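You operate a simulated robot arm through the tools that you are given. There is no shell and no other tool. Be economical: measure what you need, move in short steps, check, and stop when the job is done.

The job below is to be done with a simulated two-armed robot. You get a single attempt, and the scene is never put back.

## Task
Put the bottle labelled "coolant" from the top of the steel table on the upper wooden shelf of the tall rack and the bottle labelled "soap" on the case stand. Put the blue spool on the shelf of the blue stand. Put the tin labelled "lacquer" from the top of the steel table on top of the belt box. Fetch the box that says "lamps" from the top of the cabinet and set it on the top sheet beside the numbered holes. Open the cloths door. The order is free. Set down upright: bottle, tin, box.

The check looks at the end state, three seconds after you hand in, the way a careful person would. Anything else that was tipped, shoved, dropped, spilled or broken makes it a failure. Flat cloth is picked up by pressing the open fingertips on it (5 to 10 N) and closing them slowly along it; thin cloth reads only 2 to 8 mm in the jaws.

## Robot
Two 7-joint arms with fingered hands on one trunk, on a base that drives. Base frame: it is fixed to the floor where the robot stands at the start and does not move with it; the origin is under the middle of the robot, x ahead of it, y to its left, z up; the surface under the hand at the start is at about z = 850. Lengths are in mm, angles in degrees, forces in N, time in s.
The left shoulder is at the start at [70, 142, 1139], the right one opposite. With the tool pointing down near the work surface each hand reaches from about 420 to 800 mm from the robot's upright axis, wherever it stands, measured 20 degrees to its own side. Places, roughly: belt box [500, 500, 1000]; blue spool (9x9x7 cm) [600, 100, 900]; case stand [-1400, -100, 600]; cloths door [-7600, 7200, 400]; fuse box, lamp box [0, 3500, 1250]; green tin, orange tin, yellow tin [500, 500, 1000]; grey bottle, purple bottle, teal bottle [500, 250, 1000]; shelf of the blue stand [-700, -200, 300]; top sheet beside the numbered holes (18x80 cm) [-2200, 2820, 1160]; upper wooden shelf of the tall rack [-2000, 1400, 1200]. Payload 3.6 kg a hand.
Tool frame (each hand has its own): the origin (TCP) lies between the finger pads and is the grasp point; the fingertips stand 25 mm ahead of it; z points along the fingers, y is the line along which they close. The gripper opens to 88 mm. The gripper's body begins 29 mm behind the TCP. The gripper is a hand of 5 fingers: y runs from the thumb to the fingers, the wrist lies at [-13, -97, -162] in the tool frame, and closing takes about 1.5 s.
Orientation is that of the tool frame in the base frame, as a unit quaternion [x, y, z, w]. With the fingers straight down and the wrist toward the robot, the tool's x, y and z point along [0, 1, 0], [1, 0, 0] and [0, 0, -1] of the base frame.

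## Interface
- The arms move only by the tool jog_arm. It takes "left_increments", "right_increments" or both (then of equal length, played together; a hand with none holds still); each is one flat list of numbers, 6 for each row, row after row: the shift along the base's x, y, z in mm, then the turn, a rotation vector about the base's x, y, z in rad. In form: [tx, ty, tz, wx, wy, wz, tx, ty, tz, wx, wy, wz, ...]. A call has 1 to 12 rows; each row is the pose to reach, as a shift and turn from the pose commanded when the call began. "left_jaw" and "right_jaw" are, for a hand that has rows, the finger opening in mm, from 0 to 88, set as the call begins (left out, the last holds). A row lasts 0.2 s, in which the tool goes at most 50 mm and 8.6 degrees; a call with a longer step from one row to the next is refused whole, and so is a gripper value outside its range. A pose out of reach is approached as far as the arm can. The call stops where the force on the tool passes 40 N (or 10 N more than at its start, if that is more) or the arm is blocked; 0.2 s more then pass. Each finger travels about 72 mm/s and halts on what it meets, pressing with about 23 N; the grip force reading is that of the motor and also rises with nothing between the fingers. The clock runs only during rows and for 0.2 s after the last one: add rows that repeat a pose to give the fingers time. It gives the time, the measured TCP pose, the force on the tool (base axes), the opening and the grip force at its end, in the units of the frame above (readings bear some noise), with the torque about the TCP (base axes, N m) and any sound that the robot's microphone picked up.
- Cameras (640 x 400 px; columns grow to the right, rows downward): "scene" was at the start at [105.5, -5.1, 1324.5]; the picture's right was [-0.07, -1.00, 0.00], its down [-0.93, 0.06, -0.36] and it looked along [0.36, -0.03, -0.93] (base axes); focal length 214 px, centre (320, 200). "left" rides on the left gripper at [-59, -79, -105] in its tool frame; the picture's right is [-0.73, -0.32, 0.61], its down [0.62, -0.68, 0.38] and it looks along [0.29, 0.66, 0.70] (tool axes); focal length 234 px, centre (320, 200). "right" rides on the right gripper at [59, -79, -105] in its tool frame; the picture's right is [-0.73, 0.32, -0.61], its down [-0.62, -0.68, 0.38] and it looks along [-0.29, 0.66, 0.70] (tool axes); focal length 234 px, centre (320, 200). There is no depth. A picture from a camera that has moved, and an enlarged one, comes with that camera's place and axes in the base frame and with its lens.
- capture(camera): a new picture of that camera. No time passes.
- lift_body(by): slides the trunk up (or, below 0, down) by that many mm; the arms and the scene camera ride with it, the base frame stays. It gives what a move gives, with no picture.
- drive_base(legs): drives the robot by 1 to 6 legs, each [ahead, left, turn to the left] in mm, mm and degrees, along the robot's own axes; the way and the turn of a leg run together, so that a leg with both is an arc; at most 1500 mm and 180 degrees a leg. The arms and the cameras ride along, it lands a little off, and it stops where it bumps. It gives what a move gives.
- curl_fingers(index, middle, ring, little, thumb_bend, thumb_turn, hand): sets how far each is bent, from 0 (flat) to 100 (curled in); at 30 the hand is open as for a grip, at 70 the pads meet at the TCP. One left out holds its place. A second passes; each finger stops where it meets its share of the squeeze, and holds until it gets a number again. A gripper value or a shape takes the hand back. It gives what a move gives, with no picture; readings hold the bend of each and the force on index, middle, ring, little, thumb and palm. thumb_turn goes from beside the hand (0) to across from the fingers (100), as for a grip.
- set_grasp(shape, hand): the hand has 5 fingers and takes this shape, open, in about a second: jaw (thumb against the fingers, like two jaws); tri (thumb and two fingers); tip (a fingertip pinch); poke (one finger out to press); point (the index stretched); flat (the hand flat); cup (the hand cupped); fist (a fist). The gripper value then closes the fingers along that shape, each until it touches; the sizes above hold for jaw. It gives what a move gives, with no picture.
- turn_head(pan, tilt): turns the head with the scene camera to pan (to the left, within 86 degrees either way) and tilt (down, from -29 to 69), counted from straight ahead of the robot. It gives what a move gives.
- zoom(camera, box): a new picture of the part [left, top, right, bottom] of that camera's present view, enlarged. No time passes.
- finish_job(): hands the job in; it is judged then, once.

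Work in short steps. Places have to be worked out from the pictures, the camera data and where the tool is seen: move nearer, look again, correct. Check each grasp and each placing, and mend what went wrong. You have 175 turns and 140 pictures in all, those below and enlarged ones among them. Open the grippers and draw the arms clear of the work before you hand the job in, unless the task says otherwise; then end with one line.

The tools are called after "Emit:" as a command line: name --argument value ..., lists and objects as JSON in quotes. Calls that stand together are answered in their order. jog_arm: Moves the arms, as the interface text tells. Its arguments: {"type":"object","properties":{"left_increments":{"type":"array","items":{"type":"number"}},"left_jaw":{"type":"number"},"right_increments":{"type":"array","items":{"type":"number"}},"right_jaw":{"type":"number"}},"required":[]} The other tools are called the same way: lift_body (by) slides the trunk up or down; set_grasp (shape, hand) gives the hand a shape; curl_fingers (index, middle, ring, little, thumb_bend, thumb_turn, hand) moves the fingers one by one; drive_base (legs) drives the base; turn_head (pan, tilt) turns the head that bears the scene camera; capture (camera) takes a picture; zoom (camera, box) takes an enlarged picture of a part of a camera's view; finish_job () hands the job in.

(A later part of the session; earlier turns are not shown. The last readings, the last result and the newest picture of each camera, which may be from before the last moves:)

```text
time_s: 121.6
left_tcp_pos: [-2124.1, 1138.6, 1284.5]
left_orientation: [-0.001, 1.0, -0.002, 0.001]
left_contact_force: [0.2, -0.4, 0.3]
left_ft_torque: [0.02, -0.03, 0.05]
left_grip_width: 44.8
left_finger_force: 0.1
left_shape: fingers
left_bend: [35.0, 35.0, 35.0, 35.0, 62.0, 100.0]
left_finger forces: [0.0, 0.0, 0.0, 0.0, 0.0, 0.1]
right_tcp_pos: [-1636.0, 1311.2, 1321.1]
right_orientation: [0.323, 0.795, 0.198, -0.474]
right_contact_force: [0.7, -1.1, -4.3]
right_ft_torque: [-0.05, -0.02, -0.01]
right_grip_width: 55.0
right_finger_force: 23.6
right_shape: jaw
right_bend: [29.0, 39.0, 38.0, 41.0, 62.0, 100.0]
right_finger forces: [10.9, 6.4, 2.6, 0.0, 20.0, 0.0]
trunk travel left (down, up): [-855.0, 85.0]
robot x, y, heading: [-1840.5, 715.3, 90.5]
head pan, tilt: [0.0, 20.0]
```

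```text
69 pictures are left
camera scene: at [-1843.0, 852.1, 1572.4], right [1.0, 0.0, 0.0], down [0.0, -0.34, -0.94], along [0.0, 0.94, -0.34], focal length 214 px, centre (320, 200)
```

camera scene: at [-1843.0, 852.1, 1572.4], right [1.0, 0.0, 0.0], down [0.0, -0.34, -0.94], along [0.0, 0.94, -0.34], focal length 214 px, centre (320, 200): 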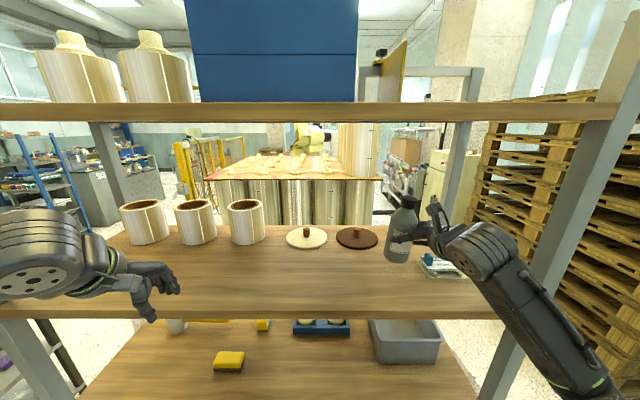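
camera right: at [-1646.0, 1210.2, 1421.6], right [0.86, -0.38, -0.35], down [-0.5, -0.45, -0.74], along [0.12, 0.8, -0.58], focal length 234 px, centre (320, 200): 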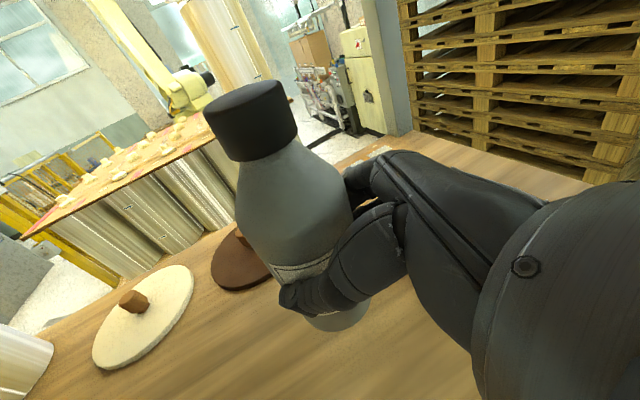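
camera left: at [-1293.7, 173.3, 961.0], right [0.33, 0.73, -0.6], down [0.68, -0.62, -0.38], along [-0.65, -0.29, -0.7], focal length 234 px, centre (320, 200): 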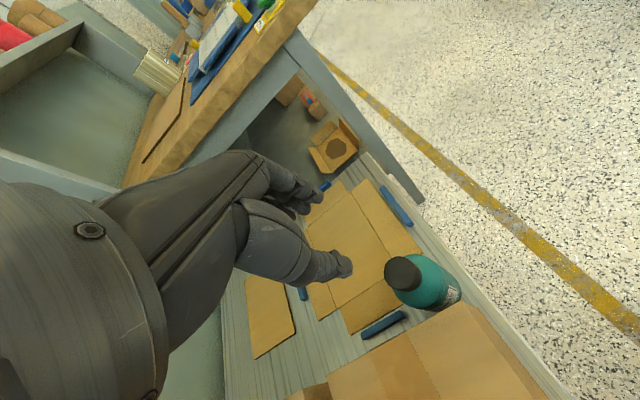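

Bottle is over the bare area; a small board lies to its right, so I shift 25 mm left while lowering to contact.

Emit:
jog_arm --right_increments '[-12, 0, 0, 0, 0, 0, -25, 0, -15, 0, 0, 0, -25, 0, -28, 0, 0, 0, -25, 0, -35, 0, 0, 0, -25, 0, -40, 0, 0, 0, -25, 0, -44, 0, 0, 0, -25, 0, -48, 0, 0, 0, -25, 0, -52, 0, 0, 0, -25, 0, -56, 0, 0, 0]'

Emit:
capture --camera "right"

```text
time_s: 123.6
left_tcp_pos: [-2127.1, 1138.2, 1285.6]
left_orientation: [-0.001, 1.0, -0.001, 0.002]
left_contact_force: [-0.1, -0.1, 0.2]
left_ft_torque: [0.05, -0.01, -0.01]
left_grip_width: 45.0
left_finger_force: 0.1
left_shape: fingers
left_bend: [35.0, 35.0, 35.0, 35.0, 62.0, 100.0]
left_finger forces: [0.0, 0.0, 0.0, 0.0, 0.0, 0.0]
right_tcp_pos: [-1662.4, 1311.0, 1267.8]
right_orientation: [0.323, 0.795, 0.2, -0.473]
right_contact_force: [0.8, 4.7, 24.6]
right_ft_torque: [0.63, -0.08, 0.12]
right_grip_width: 55.4
right_finger_force: 23.2
right_shape: jaw
right_bend: [73.0, 38.0, 37.0, 41.0, 64.0, 96.0]
right_finger forces: [12.8, 7.5, 3.5, 0.0, 19.9, 0.1]
trunk travel left (down, up): [-855.0, 85.0]
robot x, y, heading: [-1842.8, 712.3, 90.3]
head pan, tilt: [0.0, 20.0]
```

```text
68 pictures are left
camera right: at [-1673.4, 1209.1, 1367.7], right [0.86, -0.38, -0.35], down [-0.5, -0.45, -0.74], along [0.12, 0.81, -0.58], focal length 234 px, centre (320, 200)
```

right: 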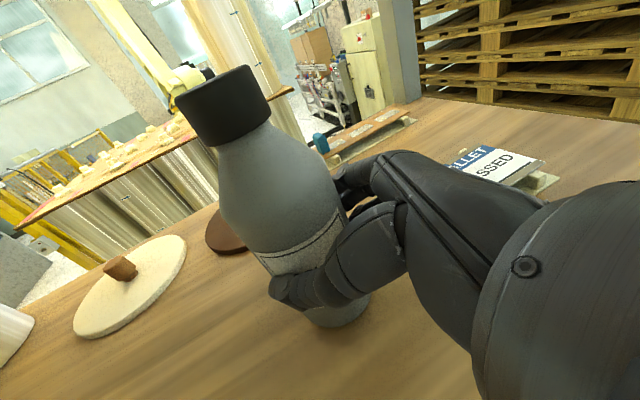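

Contact; the bottle shifted slightly in the grip. Relieve 4 mm and check its uprightness.

Emit:
jog_arm --right_increments '[0, 0, 3, 0, 0, 0, 0, 0, 4, 0, 0, 0]'

Emit:
zoom --camera "scene" --box '[330, 170, 490, 300]'

```text
time_s: 124.2
left_tcp_pos: [-2127.0, 1139.1, 1283.7]
left_orientation: [-0.002, 1.0, -0.002, 0.002]
left_contact_force: [0.1, -0.2, 0.7]
left_ft_torque: [0.01, 0.01, 0.04]
left_grip_width: 45.0
left_finger_force: 0.0
left_shape: fingers
left_bend: [35.0, 35.0, 35.0, 35.0, 62.0, 100.0]
left_finger forces: [0.0, 0.1, 0.0, 0.1, 0.0, 0.0]
right_tcp_pos: [-1660.8, 1311.2, 1269.5]
right_orientation: [0.323, 0.796, 0.197, -0.472]
right_contact_force: [-1.8, -0.4, 14.1]
right_ft_torque: [0.33, -0.1, 0.04]
right_grip_width: 55.1
right_finger_force: 23.2
right_shape: jaw
right_bend: [73.0, 38.0, 37.0, 41.0, 64.0, 96.0]
right_finger forces: [11.5, 7.0, 3.5, 0.1, 21.7, 0.1]
trunk travel left (down, up): [-855.0, 85.0]
robot x, y, heading: [-1845.7, 713.1, 90.2]
head pan, tilt: [0.0, 20.0]
```

```text
3.08 times, centred on (410, 235) of scene
camera zoom: at [-1845.7, 852.4, 1572.2], right [1.0, 0.0, 0.0], down [0.0, -0.34, -0.94], along [0.0, 0.94, -0.34], focal length 660 px, centre (43, 92)
```

zoom: 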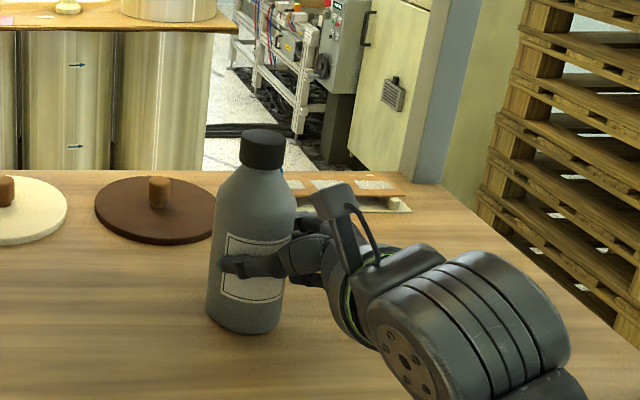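

It looks upright. Open the hand.

Emit:
jog_arm --right_increments '[0, 0, 0, 0, 0, 0, 0, 0, 0, 0, 0, 0, 0, 0, 0, 0, 0, 0, 0, 0, 0, 0, 0, 0, 0, 0, 0, 0, 0, 0, 0, 0, 0, 0, 0, 0]' --right_jaw 86

Emit:
capture --camera "right"

```text
time_s: 125.6
left_tcp_pos: [-2126.8, 1140.1, 1283.4]
left_orientation: [-0.001, 1.0, -0.003, 0.001]
left_contact_force: [-0.3, -0.2, 0.1]
left_ft_torque: [0.01, -0.02, 0.0]
left_grip_width: 45.1
left_finger_force: 0.1
left_shape: fingers
left_bend: [35.0, 35.0, 35.0, 35.0, 62.0, 100.0]
left_finger forces: [0.0, 0.0, 0.0, 0.0, 0.1, 0.0]
right_tcp_pos: [-1660.8, 1313.9, 1268.6]
right_orientation: [0.323, 0.796, 0.196, -0.473]
right_contact_force: [0.5, 0.4, 0.4]
right_ft_torque: [0.03, 0.0, 0.02]
right_grip_width: 85.6
right_finger_force: 0.1
right_shape: jaw
right_bend: [31.0, 30.0, 30.0, 30.0, 31.0, 98.0]
right_finger forces: [0.0, 0.0, 0.0, 0.0, 0.1, 0.1]
trunk travel left (down, up): [-855.0, 85.0]
robot x, y, heading: [-1845.8, 709.8, 89.9]
head pan, tilt: [0.0, 20.0]
```

```text
66 pictures are left
camera right: at [-1672.6, 1212.6, 1369.1], right [0.86, -0.38, -0.35], down [-0.5, -0.45, -0.74], along [0.12, 0.8, -0.58], focal length 234 px, centre (320, 200)
```

right: 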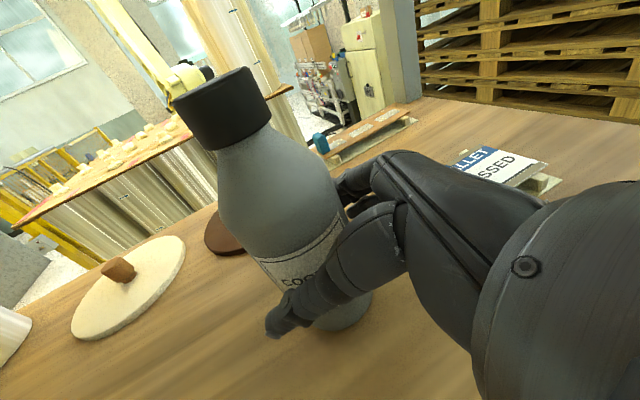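

Bottle stands free. Withdraw back along the approach line, then back the base away.

Emit:
jog_arm --right_increments '[12, -12, 10, 0, 0, 0, 30, -30, 24, 0, 0, 0, 55, -55, 43, 0, 0, 0, 80, -80, 62, 0, 0, 0, 85, -115, 65, 0, 0, 0]'

Emit:
drive_base --legs '[[-190, 0, 0]]'

Emit:
capture --camera "scene"

```text
time_s: 126.8
left_tcp_pos: [-2126.0, 1139.0, 1282.5]
left_orientation: [-0.002, 1.0, -0.002, 0.001]
left_contact_force: [-0.3, -0.3, 0.0]
left_ft_torque: [-0.01, 0.01, -0.03]
left_grip_width: 45.1
left_finger_force: 0.2
left_shape: fingers
left_bend: [35.0, 35.0, 35.0, 35.0, 62.0, 100.0]
left_finger forces: [0.0, 0.0, 0.0, 0.0, 0.2, 0.1]
right_tcp_pos: [-1575.6, 1197.6, 1332.8]
right_orientation: [0.323, 0.796, 0.197, -0.473]
right_contact_force: [-0.1, 0.3, 0.5]
right_ft_torque: [-0.01, 0.05, 0.03]
right_grip_width: 85.8
right_finger_force: 0.0
right_shape: jaw
right_bend: [31.0, 30.0, 30.0, 30.0, 31.0, 98.0]
right_finger forces: [0.1, 0.1, 0.0, 0.0, 0.1, 0.0]
trunk travel left (down, up): [-855.0, 85.0]
robot x, y, heading: [-1843.9, 712.7, 89.9]
head pan, tilt: [0.0, 20.0]
```

```text
time_s: 128.3
left_tcp_pos: [-2127.0, 955.8, 1282.6]
left_orientation: [-0.002, 1.0, -0.005, 0.001]
left_contact_force: [-0.2, 0.1, -0.4]
left_ft_torque: [0.0, 0.0, 0.01]
left_grip_width: 45.0
left_finger_force: 0.0
left_shape: fingers
left_bend: [35.0, 35.0, 35.0, 35.0, 62.0, 100.0]
left_finger forces: [0.0, 0.1, 0.0, 0.0, 0.0, 0.0]
right_tcp_pos: [-1577.3, 1015.7, 1328.6]
right_orientation: [0.323, 0.797, 0.195, -0.472]
right_contact_force: [-0.5, 0.1, 0.0]
right_ft_torque: [-0.01, -0.02, -0.03]
right_grip_width: 85.8
right_finger_force: 0.2
right_shape: jaw
right_bend: [31.0, 30.0, 30.0, 30.0, 31.0, 98.0]
right_finger forces: [0.0, 0.0, 0.1, 0.0, 0.0, 0.1]
trunk travel left (down, up): [-855.0, 85.0]
robot x, y, heading: [-1847.6, 525.4, 90.5]
head pan, tilt: [0.0, 20.0]
```

```text
65 pictures are left
camera scene: at [-1844.2, 671.6, 1571.6], right [1.0, 0.0, 0.0], down [0.0, -0.34, -0.94], along [0.0, 0.94, -0.34], focal length 214 px, centre (320, 200)
```

scene: 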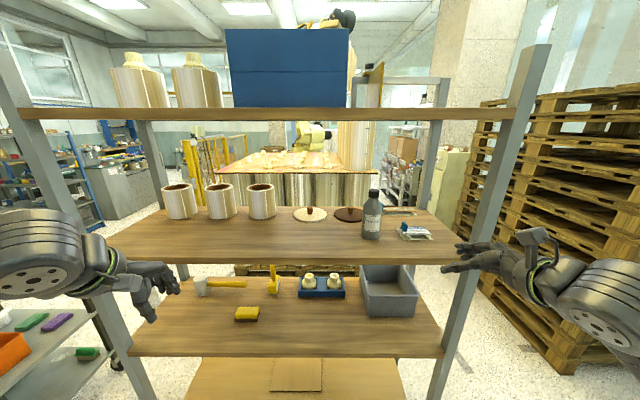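

Coolant stands upright on the shelf. Now back to the table for the spool: strafe right, turn to face the table, and drive up at y≈250.

Emit:
drive_base --legs '[[0, -1000, 0], [0, 0, -90.5], [640, 0, 0], [0, -270, 0]]'

Emit:
turn_head --pan -10 --tilt 50

Emit:
jog_arm --right_increments '[0, 3, 0, -0.1015, 0.042, 0.0707, 0, 6, 0, -0.203, 0.084, 0.1414, 0, 9, 0, -0.3045, 0.126, 0.2121, 0, 12, 0, -0.406, 0.168, 0.2828, 0, 15, 0, -0.5075, 0.21, 0.3535, 0, 18, 0, -0.609, 0.252, 0.4242, 0, 21, 0, -0.7105, 0.294, 0.4949, 0, 24, 0, -0.812, 0.336, 0.5656, 0, 27, 0, -0.9135, 0.378, 0.6363, 0, 30, 0, -1.015, 0.42, 0.707]'

Emit:
capture --camera "scene"

```text
time_s: 142.1
left_tcp_pos: [223.1, 524.1, 1282.2]
left_orientation: [0.715, 0.7, -0.003, -0.001]
left_contact_force: [-0.1, 0.6, -0.3]
left_ft_torque: [-0.01, -0.04, -0.02]
left_grip_width: 45.0
left_finger_force: 0.1
left_shape: fingers
left_bend: [35.0, 35.0, 35.0, 35.0, 62.0, 100.0]
left_finger forces: [0.0, 0.0, 0.1, 0.0, 0.0, 0.1]
right_tcp_pos: [268.4, -26.8, 1331.0]
right_orientation: [0.796, 0.325, 0.475, -0.19]
right_contact_force: [0.3, 0.9, -0.5]
right_ft_torque: [0.02, -0.01, 0.04]
right_grip_width: 86.0
right_finger_force: 0.0
right_shape: jaw
right_bend: [31.0, 30.0, 30.0, 30.0, 31.0, 98.0]
right_finger forces: [0.1, 0.0, 0.1, 0.0, 0.0, 0.1]
trunk travel left (down, up): [-855.0, 85.0]
robot x, y, heading: [-213.2, 252.4, -1.3]
head pan, tilt: [0.0, 20.0]
```

```text
time_s: 143.0
left_tcp_pos: [223.0, 522.2, 1282.3]
left_orientation: [0.715, 0.699, -0.003, -0.002]
left_contact_force: [0.9, 1.2, 0.4]
left_ft_torque: [0.0, 0.02, 0.02]
left_grip_width: 44.8
left_finger_force: 0.1
left_shape: fingers
left_bend: [35.0, 35.0, 35.0, 35.0, 62.0, 100.0]
left_finger forces: [0.1, 0.1, 0.1, 0.0, 0.0, 0.0]
right_tcp_pos: [268.0, -27.6, 1329.2]
right_orientation: [0.796, 0.324, 0.475, -0.19]
right_contact_force: [-0.5, 0.9, -0.4]
right_ft_torque: [-0.01, 0.02, 0.01]
right_grip_width: 85.9
right_finger_force: 0.2
right_shape: jaw
right_bend: [31.0, 30.0, 30.0, 30.0, 31.0, 98.0]
right_finger forces: [0.1, 0.0, 0.0, 0.0, 0.0, 0.0]
trunk travel left (down, up): [-855.0, 85.0]
robot x, y, heading: [-209.9, 248.6, -1.2]
head pan, tilt: [-10.0, 50.0]
```

```text
time_s: 145.2
left_tcp_pos: [222.9, 522.2, 1284.2]
left_orientation: [0.715, 0.7, -0.004, 0.0]
left_contact_force: [0.4, -0.5, 0.4]
left_ft_torque: [0.01, 0.0, -0.01]
left_grip_width: 44.8
left_finger_force: 0.0
left_shape: fingers
left_bend: [35.0, 35.0, 35.0, 35.0, 62.0, 100.0]
left_finger forces: [0.1, 0.0, 0.0, 0.1, 0.0, 0.0]
right_tcp_pos: [267.9, 1.2, 1330.9]
right_orientation: [0.708, 0.707, 0.005, 0.006]
right_contact_force: [-0.1, 0.1, 0.1]
right_ft_torque: [-0.03, 0.01, -0.05]
right_grip_width: 85.7
right_finger_force: 0.0
right_shape: jaw
right_bend: [31.0, 30.0, 30.0, 30.0, 31.0, 98.0]
right_finger forces: [0.1, 0.0, 0.0, 0.1, 0.0, 0.1]
trunk travel left (down, up): [-855.0, 85.0]
robot x, y, heading: [-210.4, 249.1, -1.2]
head pan, tilt: [-10.0, 50.0]
```

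```text
64 pictures are left
camera scene: at [-86.5, 234.0, 1526.4], right [-0.2, -0.98, 0.0], down [-0.75, 0.15, -0.64], along [0.63, -0.13, -0.77], focal length 214 px, centre (320, 200)
```

scene: 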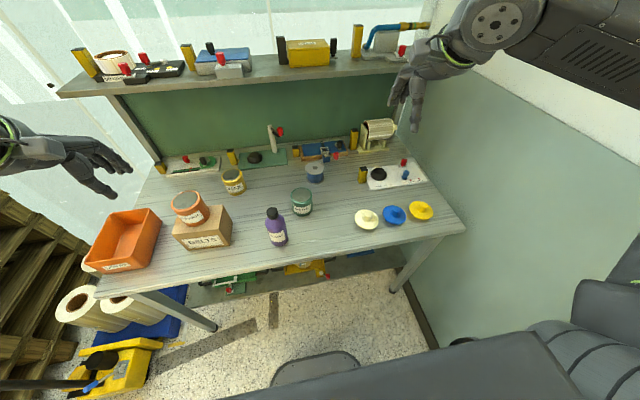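

Lower the trunk 130 mm, drive ahead 200 mm, and bring the right hand above the spool.

Emit:
lift_body --by -150

Emit:
drive_base --legs '[[195, 0, 1.2]]'

Emit:
jog_arm --right_increments '[30, 25, -20, 0, 0, 0, 60, 50, -40, 0, 0, 0, 90, 75, -60, 0, 0, 0, 115, 100, -90, 0, 0, 0, 125, 115, -130, 0, 0, 0, 125, 115, -165, 0, 0, 0, 125, 115, -165, 0, 0, 0]' --right_jaw 88

Emit:
capture --camera "right"

```text
time_s: 147.0
left_tcp_pos: [222.5, 522.9, 1134.5]
left_orientation: [0.714, 0.7, -0.003, -0.001]
left_contact_force: [-0.2, 0.7, -1.4]
left_ft_torque: [-0.02, -0.02, 0.0]
left_grip_width: 44.7
left_finger_force: 0.0
left_shape: fingers
left_bend: [35.0, 35.0, 35.0, 35.0, 62.0, 100.0]
left_finger forces: [0.0, 0.0, 0.1, 0.0, 0.1, 0.1]
right_tcp_pos: [267.5, 0.8, 1180.7]
right_orientation: [0.708, 0.707, 0.007, 0.005]
right_contact_force: [0.2, -1.3, -0.6]
right_ft_torque: [0.02, -0.01, 0.0]
right_grip_width: 85.7
right_finger_force: 0.0
right_shape: jaw
right_bend: [31.0, 30.0, 30.0, 30.0, 31.0, 98.0]
right_finger forces: [0.0, 0.1, 0.0, 0.1, 0.1, 0.0]
trunk travel left (down, up): [-705.0, 235.0]
robot x, y, heading: [-210.8, 248.7, -1.3]
head pan, tilt: [-10.0, 50.0]
```

```text
time_s: 148.5
left_tcp_pos: [412.9, 527.3, 1133.5]
left_orientation: [0.707, 0.707, -0.001, -0.001]
left_contact_force: [0.5, -0.4, 1.1]
left_ft_torque: [0.02, -0.01, 0.0]
left_grip_width: 45.0
left_finger_force: 0.1
left_shape: fingers
left_bend: [35.0, 35.0, 35.0, 35.0, 62.0, 100.0]
left_finger forces: [0.0, 0.0, 0.1, 0.0, 0.1, 0.1]
right_tcp_pos: [467.8, 8.1, 1182.0]
right_orientation: [0.7, 0.714, 0.006, 0.006]
right_contact_force: [0.1, 1.0, 0.0]
right_ft_torque: [-0.01, -0.01, 0.03]
right_grip_width: 85.7
right_finger_force: 0.1
right_shape: jaw
right_bend: [31.0, 30.0, 30.0, 30.0, 31.0, 98.0]
right_finger forces: [0.0, 0.0, 0.0, 0.1, 0.0, 0.1]
trunk travel left (down, up): [-705.0, 235.0]
robot x, y, heading: [-15.4, 247.8, -0.1]
head pan, tilt: [-10.0, 50.0]
```

```text
time_s: 150.1
left_tcp_pos: [414.0, 528.9, 1133.2]
left_orientation: [0.708, 0.707, -0.003, -0.001]
left_contact_force: [-0.6, 0.6, -0.6]
left_ft_torque: [0.02, 0.0, 0.07]
left_grip_width: 44.5
left_finger_force: 0.1
left_shape: fingers
left_bend: [35.0, 35.0, 35.0, 35.0, 62.0, 100.0]
left_finger forces: [0.0, 0.0, 0.1, 0.0, 0.0, 0.1]
right_tcp_pos: [595.4, 125.2, 1017.2]
right_orientation: [0.7, 0.714, 0.007, 0.005]
right_contact_force: [-0.4, 0.1, 0.3]
right_ft_torque: [0.0, -0.01, 0.01]
right_grip_width: 87.6
right_finger_force: 0.0
right_shape: jaw
right_bend: [30.0, 30.0, 30.0, 30.0, 30.0, 98.0]
right_finger forces: [0.0, 0.1, 0.0, 0.0, 0.0, 0.0]
trunk travel left (down, up): [-705.0, 235.0]
robot x, y, heading: [-12.7, 245.6, -0.4]
head pan, tilt: [-10.0, 50.0]
```

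```text
63 pictures are left
camera right: at [511.6, 183.1, 1120.2], right [0.33, -0.72, 0.61], down [-0.66, -0.64, -0.4], along [0.67, -0.28, -0.69], focal length 234 px, centre (320, 200)
```

right: 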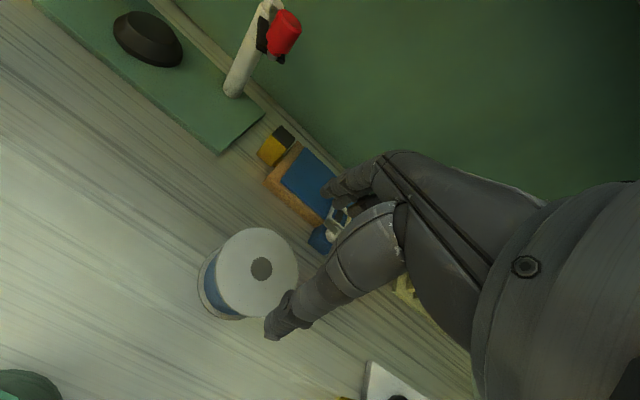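

The spool hole sits exactly under the tool axis. Open slightly wider than jaw (≈97 mm) and descend to flange height.

Emit:
curl_fingers --hand "right" --index 23 --middle 24 --ring 26 --little 26 --thumb_bend 22

Emit:
jog_arm --right_increments '[0, 0, -25, 0, 0, 0, 0, 0, -50, 0, 0, 0, 0, 0, -70, 0, 0, 0, 0, 0, -85, 0, 0, 0, 0, 0, -95, 0, 0, 0, 0, 0, -101, 0, 0, 0]'

Emit:
capture --camera "right"

```text
time_s: 151.1
left_tcp_pos: [413.2, 529.0, 1133.9]
left_orientation: [0.708, 0.707, -0.002, -0.001]
left_contact_force: [-0.2, 0.2, 0.6]
left_ft_torque: [0.02, -0.01, 0.02]
left_grip_width: 44.7
left_finger_force: 0.1
left_shape: fingers
left_bend: [35.0, 35.0, 35.0, 35.0, 62.0, 100.0]
left_finger forces: [0.1, 0.1, 0.1, 0.0, 0.0, 0.1]
right_tcp_pos: [593.9, 123.8, 1016.5]
right_orientation: [0.7, 0.714, 0.006, 0.005]
right_contact_force: [-1.2, 0.0, -0.4]
right_ft_torque: [0.0, -0.02, 0.01]
right_grip_width: 98.4
right_finger_force: 0.1
right_shape: fingers
right_bend: [23.0, 24.0, 26.0, 26.0, 22.0, 98.0]
right_finger forces: [0.0, 0.0, 0.0, 0.1, 0.1, 0.0]
trunk travel left (down, up): [-705.0, 235.0]
robot x, y, heading: [-14.6, 248.8, -0.2]
head pan, tilt: [-10.0, 50.0]
```

```text
time_s: 152.5
left_tcp_pos: [413.7, 529.1, 1132.7]
left_orientation: [0.707, 0.707, -0.002, -0.002]
left_contact_force: [-0.3, 0.3, 0.7]
left_ft_torque: [-0.03, 0.0, 0.0]
left_grip_width: 45.0
left_finger_force: 0.1
left_shape: fingers
left_bend: [35.0, 35.0, 35.0, 35.0, 62.0, 100.0]
left_finger forces: [0.0, 0.0, 0.0, 0.0, 0.0, 0.0]
right_tcp_pos: [594.5, 124.3, 914.9]
right_orientation: [0.7, 0.714, 0.006, 0.005]
right_contact_force: [0.6, -0.1, -0.6]
right_ft_torque: [0.0, 0.02, 0.0]
right_grip_width: 98.5
right_finger_force: 0.0
right_shape: fingers
right_bend: [23.0, 24.0, 26.0, 26.0, 22.0, 98.0]
right_finger forces: [0.0, 0.0, 0.1, 0.0, 0.0, 0.1]
trunk travel left (down, up): [-705.0, 235.0]
robot x, y, heading: [-16.9, 249.1, -0.0]
head pan, tilt: [-10.0, 50.0]
```

```text
62 pictures are left
camera right: at [512.3, 182.2, 1018.2], right [0.33, -0.72, 0.61], down [-0.66, -0.64, -0.4], along [0.67, -0.28, -0.69], focal length 234 px, centre (320, 200)
```

right: 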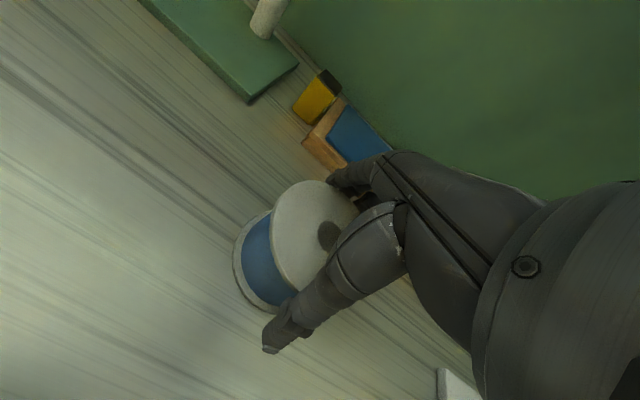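

Spool sits between thumb and fingers untouched. Close and lift.

Emit:
jog_arm --right_increments '[0, 0, 0, 0, 0, 0, 0, 0, 0, 0, 0, 0, 0, 0, 0, 0, 0, 0, 0, 0, 0, 0, 0, 0, 0, 0, 0, 0, 0, 0, 0, 0, 0, 0, 0, 0, 0, 0, 0, 0, 0, 0]' --right_jaw 45

Emit:
jog_arm --right_increments '[0, 0, 8, 0, 0, 0, 0, 0, 25, 0, 0, 0, 0, 0, 60, 0, 0, 0, 0, 0, 100, 0, 0, 0, 0, 0, 140, 0, 0, 0, 0, 0, 140, 0, 0, 0]'

Emit:
capture --camera "scene"

```text
time_s: 154.1
left_tcp_pos: [412.6, 529.2, 1134.4]
left_orientation: [0.708, 0.706, -0.003, 0.001]
left_contact_force: [-0.1, 0.8, 0.5]
left_ft_torque: [0.02, 0.03, 0.02]
left_grip_width: 44.7
left_finger_force: 0.2
left_shape: fingers
left_bend: [35.0, 35.0, 35.0, 35.0, 62.0, 100.0]
left_finger forces: [0.0, 0.0, 0.0, 0.1, 0.1, 0.0]
right_tcp_pos: [594.0, 124.7, 915.3]
right_orientation: [0.7, 0.714, 0.007, 0.005]
right_contact_force: [4.9, -1.4, 10.3]
right_ft_torque: [0.0, 0.28, 0.01]
right_grip_width: 72.4
right_finger_force: 22.8
right_shape: jaw
right_bend: [25.0, 32.0, 32.0, 36.0, 42.0, 98.0]
right_finger forces: [17.1, 8.7, 3.1, 0.0, 26.6, 0.0]
trunk travel left (down, up): [-705.0, 235.0]
robot x, y, heading: [-18.2, 245.5, -0.1]
head pan, tilt: [-10.0, 50.0]
```

```text
time_s: 155.5
left_tcp_pos: [414.3, 528.9, 1132.7]
left_orientation: [0.708, 0.706, -0.003, -0.001]
left_contact_force: [0.3, 0.4, 0.7]
left_ft_torque: [-0.01, 0.0, 0.01]
left_grip_width: 44.9
left_finger_force: 0.0
left_shape: fingers
left_bend: [35.0, 35.0, 35.0, 35.0, 62.0, 100.0]
left_finger forces: [0.0, 0.1, 0.0, 0.1, 0.1, 0.0]
right_tcp_pos: [596.4, 122.4, 1055.6]
right_orientation: [0.7, 0.714, 0.006, 0.004]
right_contact_force: [-0.6, 0.2, -3.7]
right_ft_torque: [0.02, -0.03, -0.01]
right_grip_width: 71.4
right_finger_force: 23.0
right_shape: jaw
right_bend: [27.0, 33.0, 32.0, 36.0, 45.0, 98.0]
right_finger forces: [11.5, 7.4, 3.6, 0.0, 23.1, 0.0]
trunk travel left (down, up): [-705.0, 235.0]
robot x, y, heading: [-17.3, 248.6, -0.1]
head pan, tilt: [-10.0, 50.0]
```

```text
61 pictures are left
camera scene: at [111.3, 232.7, 1376.3], right [-0.18, -0.98, 0.0], down [-0.75, 0.13, -0.64], along [0.63, -0.11, -0.77], focal length 214 px, centre (320, 200)
```

scene: 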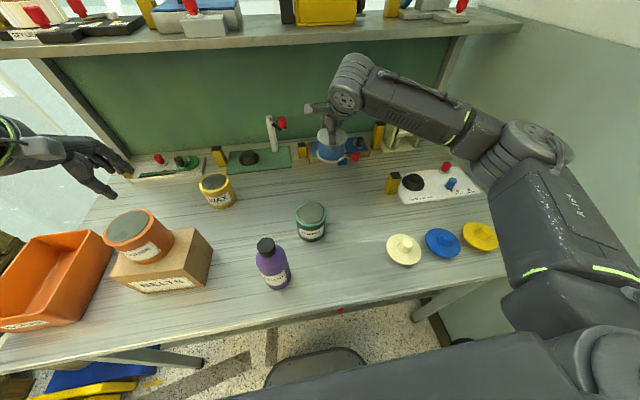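

Spool held. Raise a bit, back away, sidestep, turn right to face the blue stand, and look.

Emit:
lift_body --by 80

Emit:
drive_base --legs '[[-180, 0, 0], [0, 300, 0], [0, 0, -90], [0, -340, 0]]'

Emit:
turn_head --pan -5 --tilt 55

Emit:
capture --camera "scene"

```text
time_s: 156.7
left_tcp_pos: [414.4, 528.6, 1212.5]
left_orientation: [0.708, 0.707, -0.003, -0.002]
left_contact_force: [0.2, -0.4, 0.2]
left_ft_torque: [0.02, -0.02, 0.03]
left_grip_width: 45.3
left_finger_force: 0.1
left_shape: fingers
left_bend: [35.0, 35.0, 35.0, 35.0, 62.0, 100.0]
left_finger forces: [0.1, 0.1, 0.1, 0.0, 0.0, 0.0]
right_tcp_pos: [595.3, 122.8, 1134.8]
right_orientation: [0.701, 0.714, 0.006, 0.006]
right_contact_force: [-0.1, -0.2, -3.2]
right_ft_torque: [0.05, -0.01, 0.0]
right_grip_width: 71.9
right_finger_force: 22.7
right_shape: jaw
right_bend: [27.0, 33.0, 32.0, 36.0, 45.0, 98.0]
right_finger forces: [10.6, 7.1, 3.6, 0.1, 20.7, 0.1]
trunk travel left (down, up): [-785.0, 155.0]
robot x, y, heading: [-15.3, 248.1, -0.2]
head pan, tilt: [-10.0, 50.0]
```

```text
time_s: 165.5
left_tcp_pos: [-254.9, 117.6, 1212.5]
left_orientation: [1.0, -0.009, -0.002, -0.003]
left_contact_force: [-0.3, 0.1, 0.2]
left_ft_torque: [0.01, 0.0, 0.01]
left_grip_width: 45.0
left_finger_force: 0.0
left_shape: fingers
left_bend: [35.0, 35.0, 35.0, 35.0, 62.0, 100.0]
left_finger forces: [0.0, 0.1, 0.0, 0.0, 0.1, 0.0]
right_tcp_pos: [-663.1, -56.4, 1136.8]
right_orientation: [1.0, 0.001, 0.0, 0.009]
right_contact_force: [-0.3, -0.3, -2.5]
right_ft_torque: [0.03, -0.02, -0.01]
right_grip_width: 71.8
right_finger_force: 22.8
right_shape: jaw
right_bend: [28.0, 33.0, 32.0, 36.0, 45.0, 98.0]
right_finger forces: [10.3, 7.0, 3.5, 0.0, 20.4, 0.0]
trunk travel left (down, up): [-785.0, 155.0]
robot x, y, heading: [-527.0, 552.3, -91.1]
head pan, tilt: [-10.0, 50.0]
```

```text
time_s: 166.2
left_tcp_pos: [-256.2, 117.3, 1212.8]
left_orientation: [1.0, -0.009, 0.0, -0.002]
left_contact_force: [-0.3, 0.2, 0.0]
left_ft_torque: [-0.02, 0.03, 0.01]
left_grip_width: 44.8
left_finger_force: 0.0
left_shape: fingers
left_bend: [35.0, 35.0, 35.0, 35.0, 62.0, 100.0]
left_finger forces: [0.0, 0.0, 0.1, 0.0, 0.1, 0.0]
right_tcp_pos: [-665.0, -56.5, 1136.6]
right_orientation: [1.0, 0.001, 0.001, 0.007]
right_contact_force: [0.2, 0.4, -3.6]
right_ft_torque: [-0.05, -0.01, -0.02]
right_grip_width: 72.0
right_finger_force: 22.6
right_shape: jaw
right_bend: [28.0, 33.0, 32.0, 36.0, 45.0, 98.0]
right_finger forces: [10.3, 7.1, 3.5, 0.0, 20.4, 0.0]
trunk travel left (down, up): [-785.0, 155.0]
robot x, y, heading: [-530.3, 550.0, -91.3]
head pan, tilt: [-5.0, 55.0]
```

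```text
60 pictures are left
camera scene: at [-538.1, 428.0, 1449.9], right [-0.99, 0.11, 0.0], down [0.09, 0.81, -0.57], along [-0.06, -0.57, -0.82], focal length 214 px, centre (320, 200)
```

scene: 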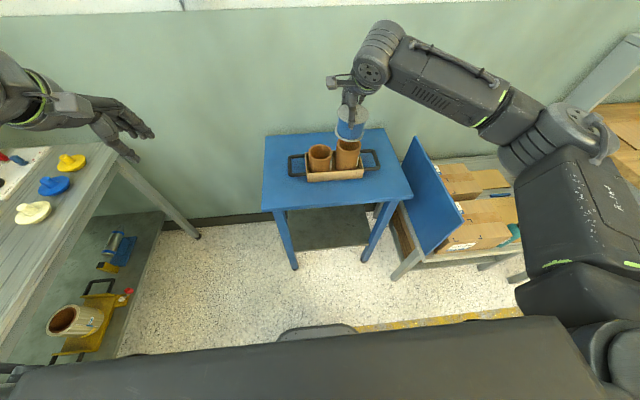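

The blue stand's front is at y≈−30 with legs at x≈−410 and −890, top ≈750, shelf ≈300, so the spool at x≈−660 fits between. Back off 200 mm, lower the trunk, then look.

Emit:
drive_base --legs '[[-200, 0, 1.3]]'

Emit:
lift_body --by -735

Emit:
turn_head --pan -8 --tilt 30

Emit:
capture --camera "scene"

```text
time_s: 167.8
left_tcp_pos: [-245.9, 322.2, 1211.5]
left_orientation: [1.0, -0.001, -0.001, -0.003]
left_contact_force: [0.0, 0.2, -0.5]
left_ft_torque: [-0.01, 0.01, 0.0]
left_grip_width: 45.0
left_finger_force: 0.1
left_shape: fingers
left_bend: [35.0, 35.0, 35.0, 35.0, 62.0, 100.0]
left_finger forces: [0.0, 0.0, 0.0, 0.1, 0.0, 0.0]
right_tcp_pos: [-651.7, 140.6, 1134.4]
right_orientation: [1.0, 0.01, 0.001, 0.007]
right_contact_force: [-1.3, -1.6, -4.4]
right_ft_torque: [0.0, -0.05, -0.01]
right_grip_width: 71.7
right_finger_force: 22.5
right_shape: jaw
right_bend: [28.0, 33.0, 32.0, 36.0, 45.0, 98.0]
right_finger forces: [10.4, 7.1, 3.5, 0.0, 20.5, 0.1]
trunk travel left (down, up): [-785.0, 155.0]
robot x, y, heading: [-524.4, 754.4, -90.1]
head pan, tilt: [-5.0, 55.0]
```

```text
refused: -735 is not a number from -400 to 400
```

```text
time_s: 168.7
left_tcp_pos: [-245.5, 325.3, 1213.8]
left_orientation: [1.0, -0.001, 0.0, -0.004]
left_contact_force: [-0.1, 0.0, 0.2]
left_ft_torque: [-0.01, -0.02, 0.01]
left_grip_width: 44.6
left_finger_force: 0.1
left_shape: fingers
left_bend: [35.0, 35.0, 35.0, 35.0, 62.0, 100.0]
left_finger forces: [0.0, 0.0, 0.0, 0.1, 0.0, 0.0]
right_tcp_pos: [-650.8, 142.9, 1135.5]
right_orientation: [1.0, 0.01, 0.001, 0.008]
right_contact_force: [0.7, 1.1, -3.2]
right_ft_torque: [0.05, -0.04, 0.0]
right_grip_width: 71.6
right_finger_force: 23.5
right_shape: jaw
right_bend: [28.0, 33.0, 32.0, 36.0, 45.0, 98.0]
right_finger forces: [10.4, 7.1, 3.5, 0.1, 20.4, 0.0]
trunk travel left (down, up): [-785.0, 155.0]
robot x, y, heading: [-524.6, 753.6, -89.9]
head pan, tilt: [-8.0, 30.0]
```

```text
59 pictures are left
camera scene: at [-539.7, 612.6, 1485.9], right [-0.99, 0.14, 0.0], down [0.07, 0.5, -0.87], along [-0.12, -0.86, -0.5], focal length 214 px, centre (320, 200)
```

scene: 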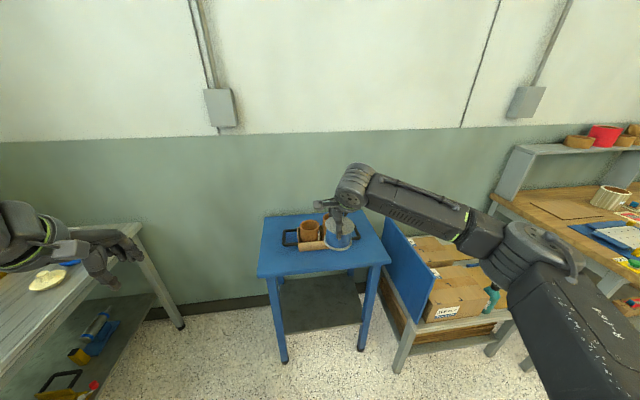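

Lift is limited to 400 per call; lower in two steps.

Emit:
lift_body --by -400

Emit:
lift_body --by -330

Emit:
capture --camera "scene"

```text
time_s: 172.5
left_tcp_pos: [-247.3, 325.4, 813.3]
left_orientation: [1.0, -0.001, -0.001, -0.002]
left_contact_force: [-0.4, -0.9, 0.0]
left_ft_torque: [-0.01, 0.01, -0.02]
left_grip_width: 45.0
left_finger_force: 0.0
left_shape: fingers
left_bend: [35.0, 35.0, 35.0, 35.0, 62.0, 100.0]
left_finger forces: [0.0, 0.1, 0.1, 0.1, 0.0, 0.0]
right_tcp_pos: [-651.1, 142.9, 736.1]
right_orientation: [1.0, 0.009, 0.001, 0.009]
right_contact_force: [0.0, -0.5, -3.3]
right_ft_torque: [0.03, -0.01, -0.01]
right_grip_width: 71.6
right_finger_force: 23.2
right_shape: jaw
right_bend: [28.0, 33.0, 32.0, 36.0, 45.0, 98.0]
right_finger forces: [10.3, 7.2, 3.4, 0.0, 20.4, 0.0]
trunk travel left (down, up): [-385.0, 555.0]
robot x, y, heading: [-524.2, 753.3, -90.2]
head pan, tilt: [-8.0, 30.0]
```

```text
time_s: 175.7
left_tcp_pos: [-245.8, 324.1, 483.2]
left_orientation: [1.0, 0.0, -0.001, -0.003]
left_contact_force: [-0.5, 0.1, 0.1]
left_ft_torque: [0.02, 0.0, 0.02]
left_grip_width: 44.9
left_finger_force: 0.0
left_shape: fingers
left_bend: [35.0, 35.0, 35.0, 35.0, 62.0, 100.0]
left_finger forces: [0.1, 0.1, 0.0, 0.0, 0.1, 0.1]
right_tcp_pos: [-651.2, 143.9, 406.1]
right_orientation: [1.0, 0.01, 0.001, 0.008]
right_contact_force: [0.1, 0.2, -2.6]
right_ft_torque: [0.01, -0.04, -0.03]
right_grip_width: 71.7
right_finger_force: 23.3
right_shape: jaw
right_bend: [28.0, 33.0, 32.0, 36.0, 45.0, 98.0]
right_finger forces: [10.4, 7.2, 3.5, 0.0, 20.3, 0.0]
trunk travel left (down, up): [-55.0, 885.0]
robot x, y, heading: [-525.4, 751.3, -90.2]
head pan, tilt: [-8.0, 30.0]
```

```text
58 pictures are left
camera scene: at [-539.7, 612.7, 756.0], right [-0.99, 0.14, 0.0], down [0.07, 0.5, -0.87], along [-0.12, -0.86, -0.5], focal length 214 px, centre (320, 200)
```

scene: 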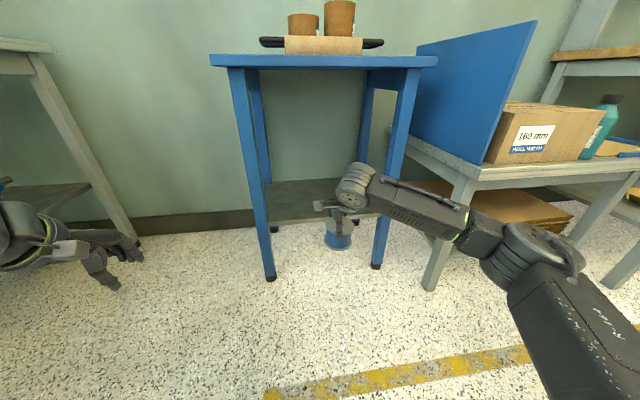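

Emit:
zoom --camera "scene" --box '[220, 140, 420, 290]'

```text
2.67 times, centred on (320, 215) of scene
camera zoom: at [-539.7, 612.7, 756.0], right [-0.99, 0.14, 0.0], down [0.07, 0.5, -0.87], along [-0.12, -0.86, -0.5], focal length 572 px, centre (320, 160)
```

zoom: 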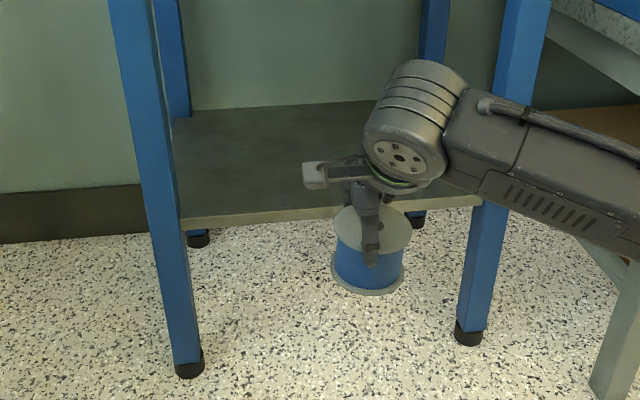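

Shelf top ≈300, front edge y≈−38, empty. Drive ahead 255 mm so the spool comes over the shelf.

Emit:
drive_base --legs '[[255, 0, 0]]'

Emit:
turn_head --pan -15 --tilt 45

Emit:
capture --camera "scene"

Emit:
capture --camera "right"

```text
time_s: 177.6
left_tcp_pos: [-247.1, 67.6, 482.3]
left_orientation: [1.0, -0.001, -0.001, -0.003]
left_contact_force: [-0.7, 0.6, 0.0]
left_ft_torque: [0.03, 0.01, -0.04]
left_grip_width: 45.2
left_finger_force: 0.1
left_shape: fingers
left_bend: [35.0, 35.0, 35.0, 35.0, 62.0, 100.0]
left_finger forces: [0.0, 0.0, 0.0, 0.0, 0.1, 0.0]
right_tcp_pos: [-652.3, -113.6, 405.8]
right_orientation: [1.0, 0.01, 0.002, 0.007]
right_contact_force: [0.4, -0.6, -2.8]
right_ft_torque: [0.0, -0.01, -0.03]
right_grip_width: 71.8
right_finger_force: 22.9
right_shape: jaw
right_bend: [28.0, 33.0, 32.0, 36.0, 45.0, 98.0]
right_finger forces: [10.3, 7.2, 3.5, 0.0, 20.4, 0.0]
trunk travel left (down, up): [-55.0, 885.0]
robot x, y, heading: [-530.9, 499.8, -90.3]
head pan, tilt: [-8.0, 30.0]
```

```text
time_s: 178.4
left_tcp_pos: [-246.5, 68.2, 482.3]
left_orientation: [1.0, -0.001, -0.001, -0.002]
left_contact_force: [-1.2, 0.5, 0.9]
left_ft_torque: [0.01, 0.02, 0.0]
left_grip_width: 44.7
left_finger_force: 0.1
left_shape: fingers
left_bend: [35.0, 35.0, 35.0, 35.0, 62.0, 100.0]
left_finger forces: [0.1, 0.0, 0.0, 0.0, 0.0, 0.0]
right_tcp_pos: [-652.4, -114.3, 405.8]
right_orientation: [1.0, 0.009, 0.002, 0.008]
right_contact_force: [-0.6, -0.1, -3.0]
right_ft_torque: [-0.02, -0.05, 0.04]
right_grip_width: 71.8
right_finger_force: 22.9
right_shape: jaw
right_bend: [28.0, 33.0, 32.0, 36.0, 45.0, 98.0]
right_finger forces: [10.2, 7.1, 3.5, 0.1, 20.3, 0.1]
trunk travel left (down, up): [-55.0, 885.0]
robot x, y, heading: [-521.9, 496.5, -90.0]
head pan, tilt: [-15.0, 45.0]
```

```text
56 pictures are left
camera scene: at [-548.8, 366.9, 733.4], right [-0.97, 0.26, 0.0], down [0.18, 0.68, -0.71], along [-0.18, -0.68, -0.71], focal length 214 px, centre (320, 200)
```

scene: 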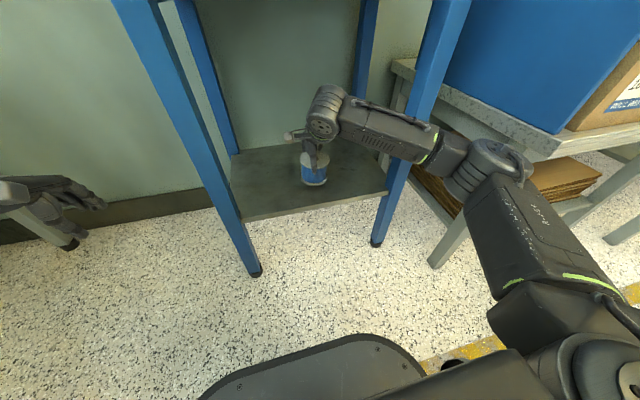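

```text
55 pictures are left
camera right: at [-595.9, -30.3, 509.5], right [-0.72, -0.33, 0.61], down [-0.64, 0.66, -0.39], along [-0.28, -0.67, -0.69], focal length 234 px, centre (320, 200)
```

right: 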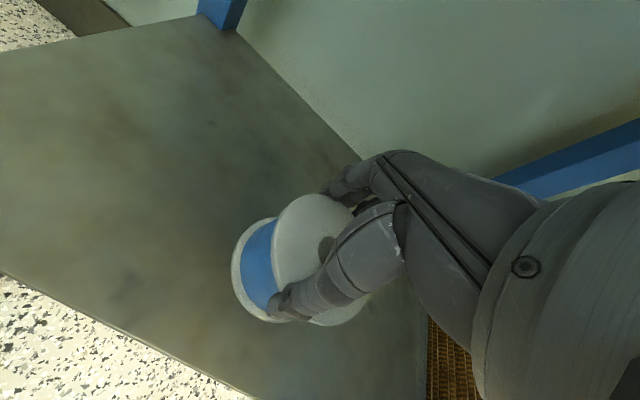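

The spool hovers over the shelf, about 75 mm inside the front edge. Lower to contact.

Emit:
jog_arm --right_increments '[0, 0, -15, 0, 0, 0, 0, 0, -28, 0, 0, 0, 0, 0, -34, 0, 0, 0, 0, 0, -38, 0, 0, 0, 0, 0, -42, 0, 0, 0, 0, 0, -46, 0, 0, 0, 0, 0, -50, 0, 0, 0, 0, 0, -54, 0, 0, 0, 0, 0, -58, 0, 0, 0]'

Emit:
capture --camera "right"

```text
time_s: 180.0
left_tcp_pos: [-245.9, 68.5, 484.5]
left_orientation: [1.0, -0.001, -0.002, -0.001]
left_contact_force: [-0.2, 0.7, -0.4]
left_ft_torque: [0.03, -0.01, 0.01]
left_grip_width: 44.9
left_finger_force: 0.1
left_shape: fingers
left_bend: [35.0, 35.0, 35.0, 35.0, 62.0, 100.0]
left_finger forces: [0.0, 0.0, 0.0, 0.1, 0.0, 0.0]
right_tcp_pos: [-650.7, -114.1, 367.2]
right_orientation: [1.0, 0.01, 0.004, 0.017]
right_contact_force: [-0.1, -1.4, 23.3]
right_ft_torque: [0.57, 0.0, 0.0]
right_grip_width: 70.7
right_finger_force: 23.5
right_shape: jaw
right_bend: [28.0, 33.0, 32.0, 36.0, 45.0, 97.0]
right_finger forces: [10.5, 7.2, 3.6, 0.8, 29.6, 0.0]
trunk travel left (down, up): [-55.0, 885.0]
robot x, y, heading: [-528.2, 496.9, -90.2]
head pan, tilt: [-15.0, 45.0]
stopped in row 8 (right hand): the force on the tool passed its limit at 43 N (the readings are from after the stop); the commanded pose is now the measured one
```

```text
54 pictures are left
camera right: at [-595.4, -30.0, 468.1], right [-0.72, -0.31, 0.61], down [-0.63, 0.66, -0.41], along [-0.27, -0.69, -0.67], focal length 234 px, centre (320, 200)
```

right: 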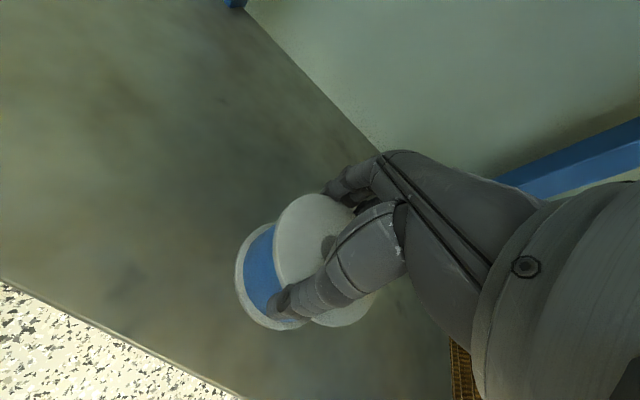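

Spool rests on the shelf. Ease up, open wide, lift the hand 60 mm.

Emit:
jog_arm --right_increments '[0, 0, 3, 0, 0, 0, 0, 0, 3, 0, 0, 0]'

Emit:
curl_fingers --hand "right" --index 20 --middle 20 --ring 22 --little 22 --thumb_bend 18

Emit:
jog_arm --right_increments '[0, 0, 12, 0, 0, 0, 0, 0, 30, 0, 0, 0, 0, 0, 55, 0, 0, 0, 0, 0, 80, 0, 0, 0]'

Emit:
capture --camera "right"

```text
time_s: 180.6
left_tcp_pos: [-246.5, 69.1, 484.9]
left_orientation: [1.0, -0.001, -0.002, -0.002]
left_contact_force: [0.0, 0.2, 1.0]
left_ft_torque: [0.01, 0.01, -0.01]
left_grip_width: 44.7
left_finger_force: 0.1
left_shape: fingers
left_bend: [35.0, 35.0, 35.0, 35.0, 62.0, 100.0]
left_finger forces: [0.0, 0.0, 0.0, 0.0, 0.0, 0.1]
right_tcp_pos: [-652.1, -114.3, 365.4]
right_orientation: [1.0, 0.01, 0.003, 0.015]
right_contact_force: [0.2, -3.8, 20.3]
right_ft_torque: [0.29, -0.01, 0.0]
right_grip_width: 70.5
right_finger_force: 22.6
right_shape: jaw
right_bend: [28.0, 33.0, 32.0, 36.0, 45.0, 97.0]
right_finger forces: [11.6, 7.9, 3.7, 0.8, 25.9, 0.0]
trunk travel left (down, up): [-55.0, 885.0]
robot x, y, heading: [-528.1, 494.9, -90.1]
head pan, tilt: [-15.0, 45.0]
```

```text
time_s: 181.6
left_tcp_pos: [-246.8, 68.4, 482.9]
left_orientation: [1.0, -0.001, -0.002, -0.002]
left_contact_force: [-0.6, -0.1, -0.3]
left_ft_torque: [-0.02, 0.02, -0.02]
left_grip_width: 44.7
left_finger_force: 0.1
left_shape: fingers
left_bend: [35.0, 35.0, 35.0, 35.0, 62.0, 100.0]
left_finger forces: [0.1, 0.1, 0.0, 0.0, 0.1, 0.1]
right_tcp_pos: [-653.0, -114.1, 364.3]
right_orientation: [1.0, 0.009, 0.003, 0.014]
right_contact_force: [-0.1, -0.2, 0.6]
right_ft_torque: [0.01, -0.03, 0.01]
right_grip_width: 104.2
right_finger_force: 0.0
right_shape: fingers
right_bend: [20.0, 20.0, 22.0, 22.0, 18.0, 100.0]
right_finger forces: [0.0, 0.1, 0.1, 0.0, 0.1, 0.0]
trunk travel left (down, up): [-55.0, 885.0]
robot x, y, heading: [-527.8, 498.8, -90.1]
head pan, tilt: [-15.0, 45.0]
```

```text
time_s: 182.6
left_tcp_pos: [-245.5, 68.0, 483.3]
left_orientation: [1.0, 0.0, -0.001, -0.003]
left_contact_force: [-0.3, 0.4, 0.1]
left_ft_torque: [0.0, -0.01, 0.0]
left_grip_width: 44.8
left_finger_force: 0.0
left_shape: fingers
left_bend: [35.0, 35.0, 35.0, 35.0, 62.0, 100.0]
left_finger forces: [0.0, 0.0, 0.0, 0.1, 0.1, 0.0]
right_tcp_pos: [-650.9, -114.9, 442.5]
right_orientation: [1.0, 0.008, 0.001, 0.013]
right_contact_force: [0.8, -0.5, 0.6]
right_ft_torque: [0.01, 0.0, 0.02]
right_grip_width: 104.4
right_finger_force: 0.0
right_shape: fingers
right_bend: [20.0, 20.0, 22.0, 22.0, 18.0, 100.0]
right_finger forces: [0.0, 0.1, 0.0, 0.1, 0.0, 0.0]
trunk travel left (down, up): [-55.0, 885.0]
robot x, y, heading: [-529.6, 498.0, -90.1]
head pan, tilt: [-15.0, 45.0]
```

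```text
53 pictures are left
camera right: at [-595.3, -31.0, 546.6], right [-0.72, -0.32, 0.61], down [-0.63, 0.66, -0.4], along [-0.27, -0.68, -0.68], focal length 234 px, centre (320, 200)
```

right: 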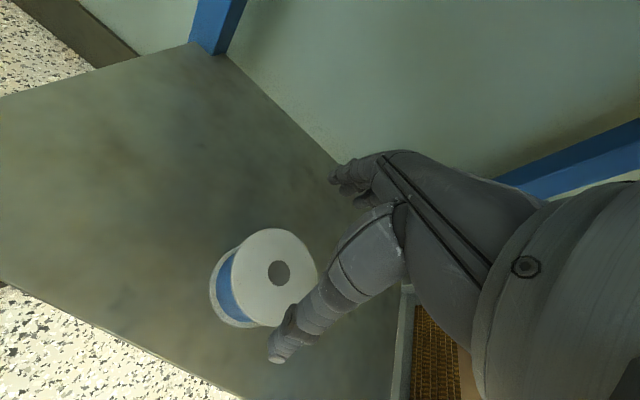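

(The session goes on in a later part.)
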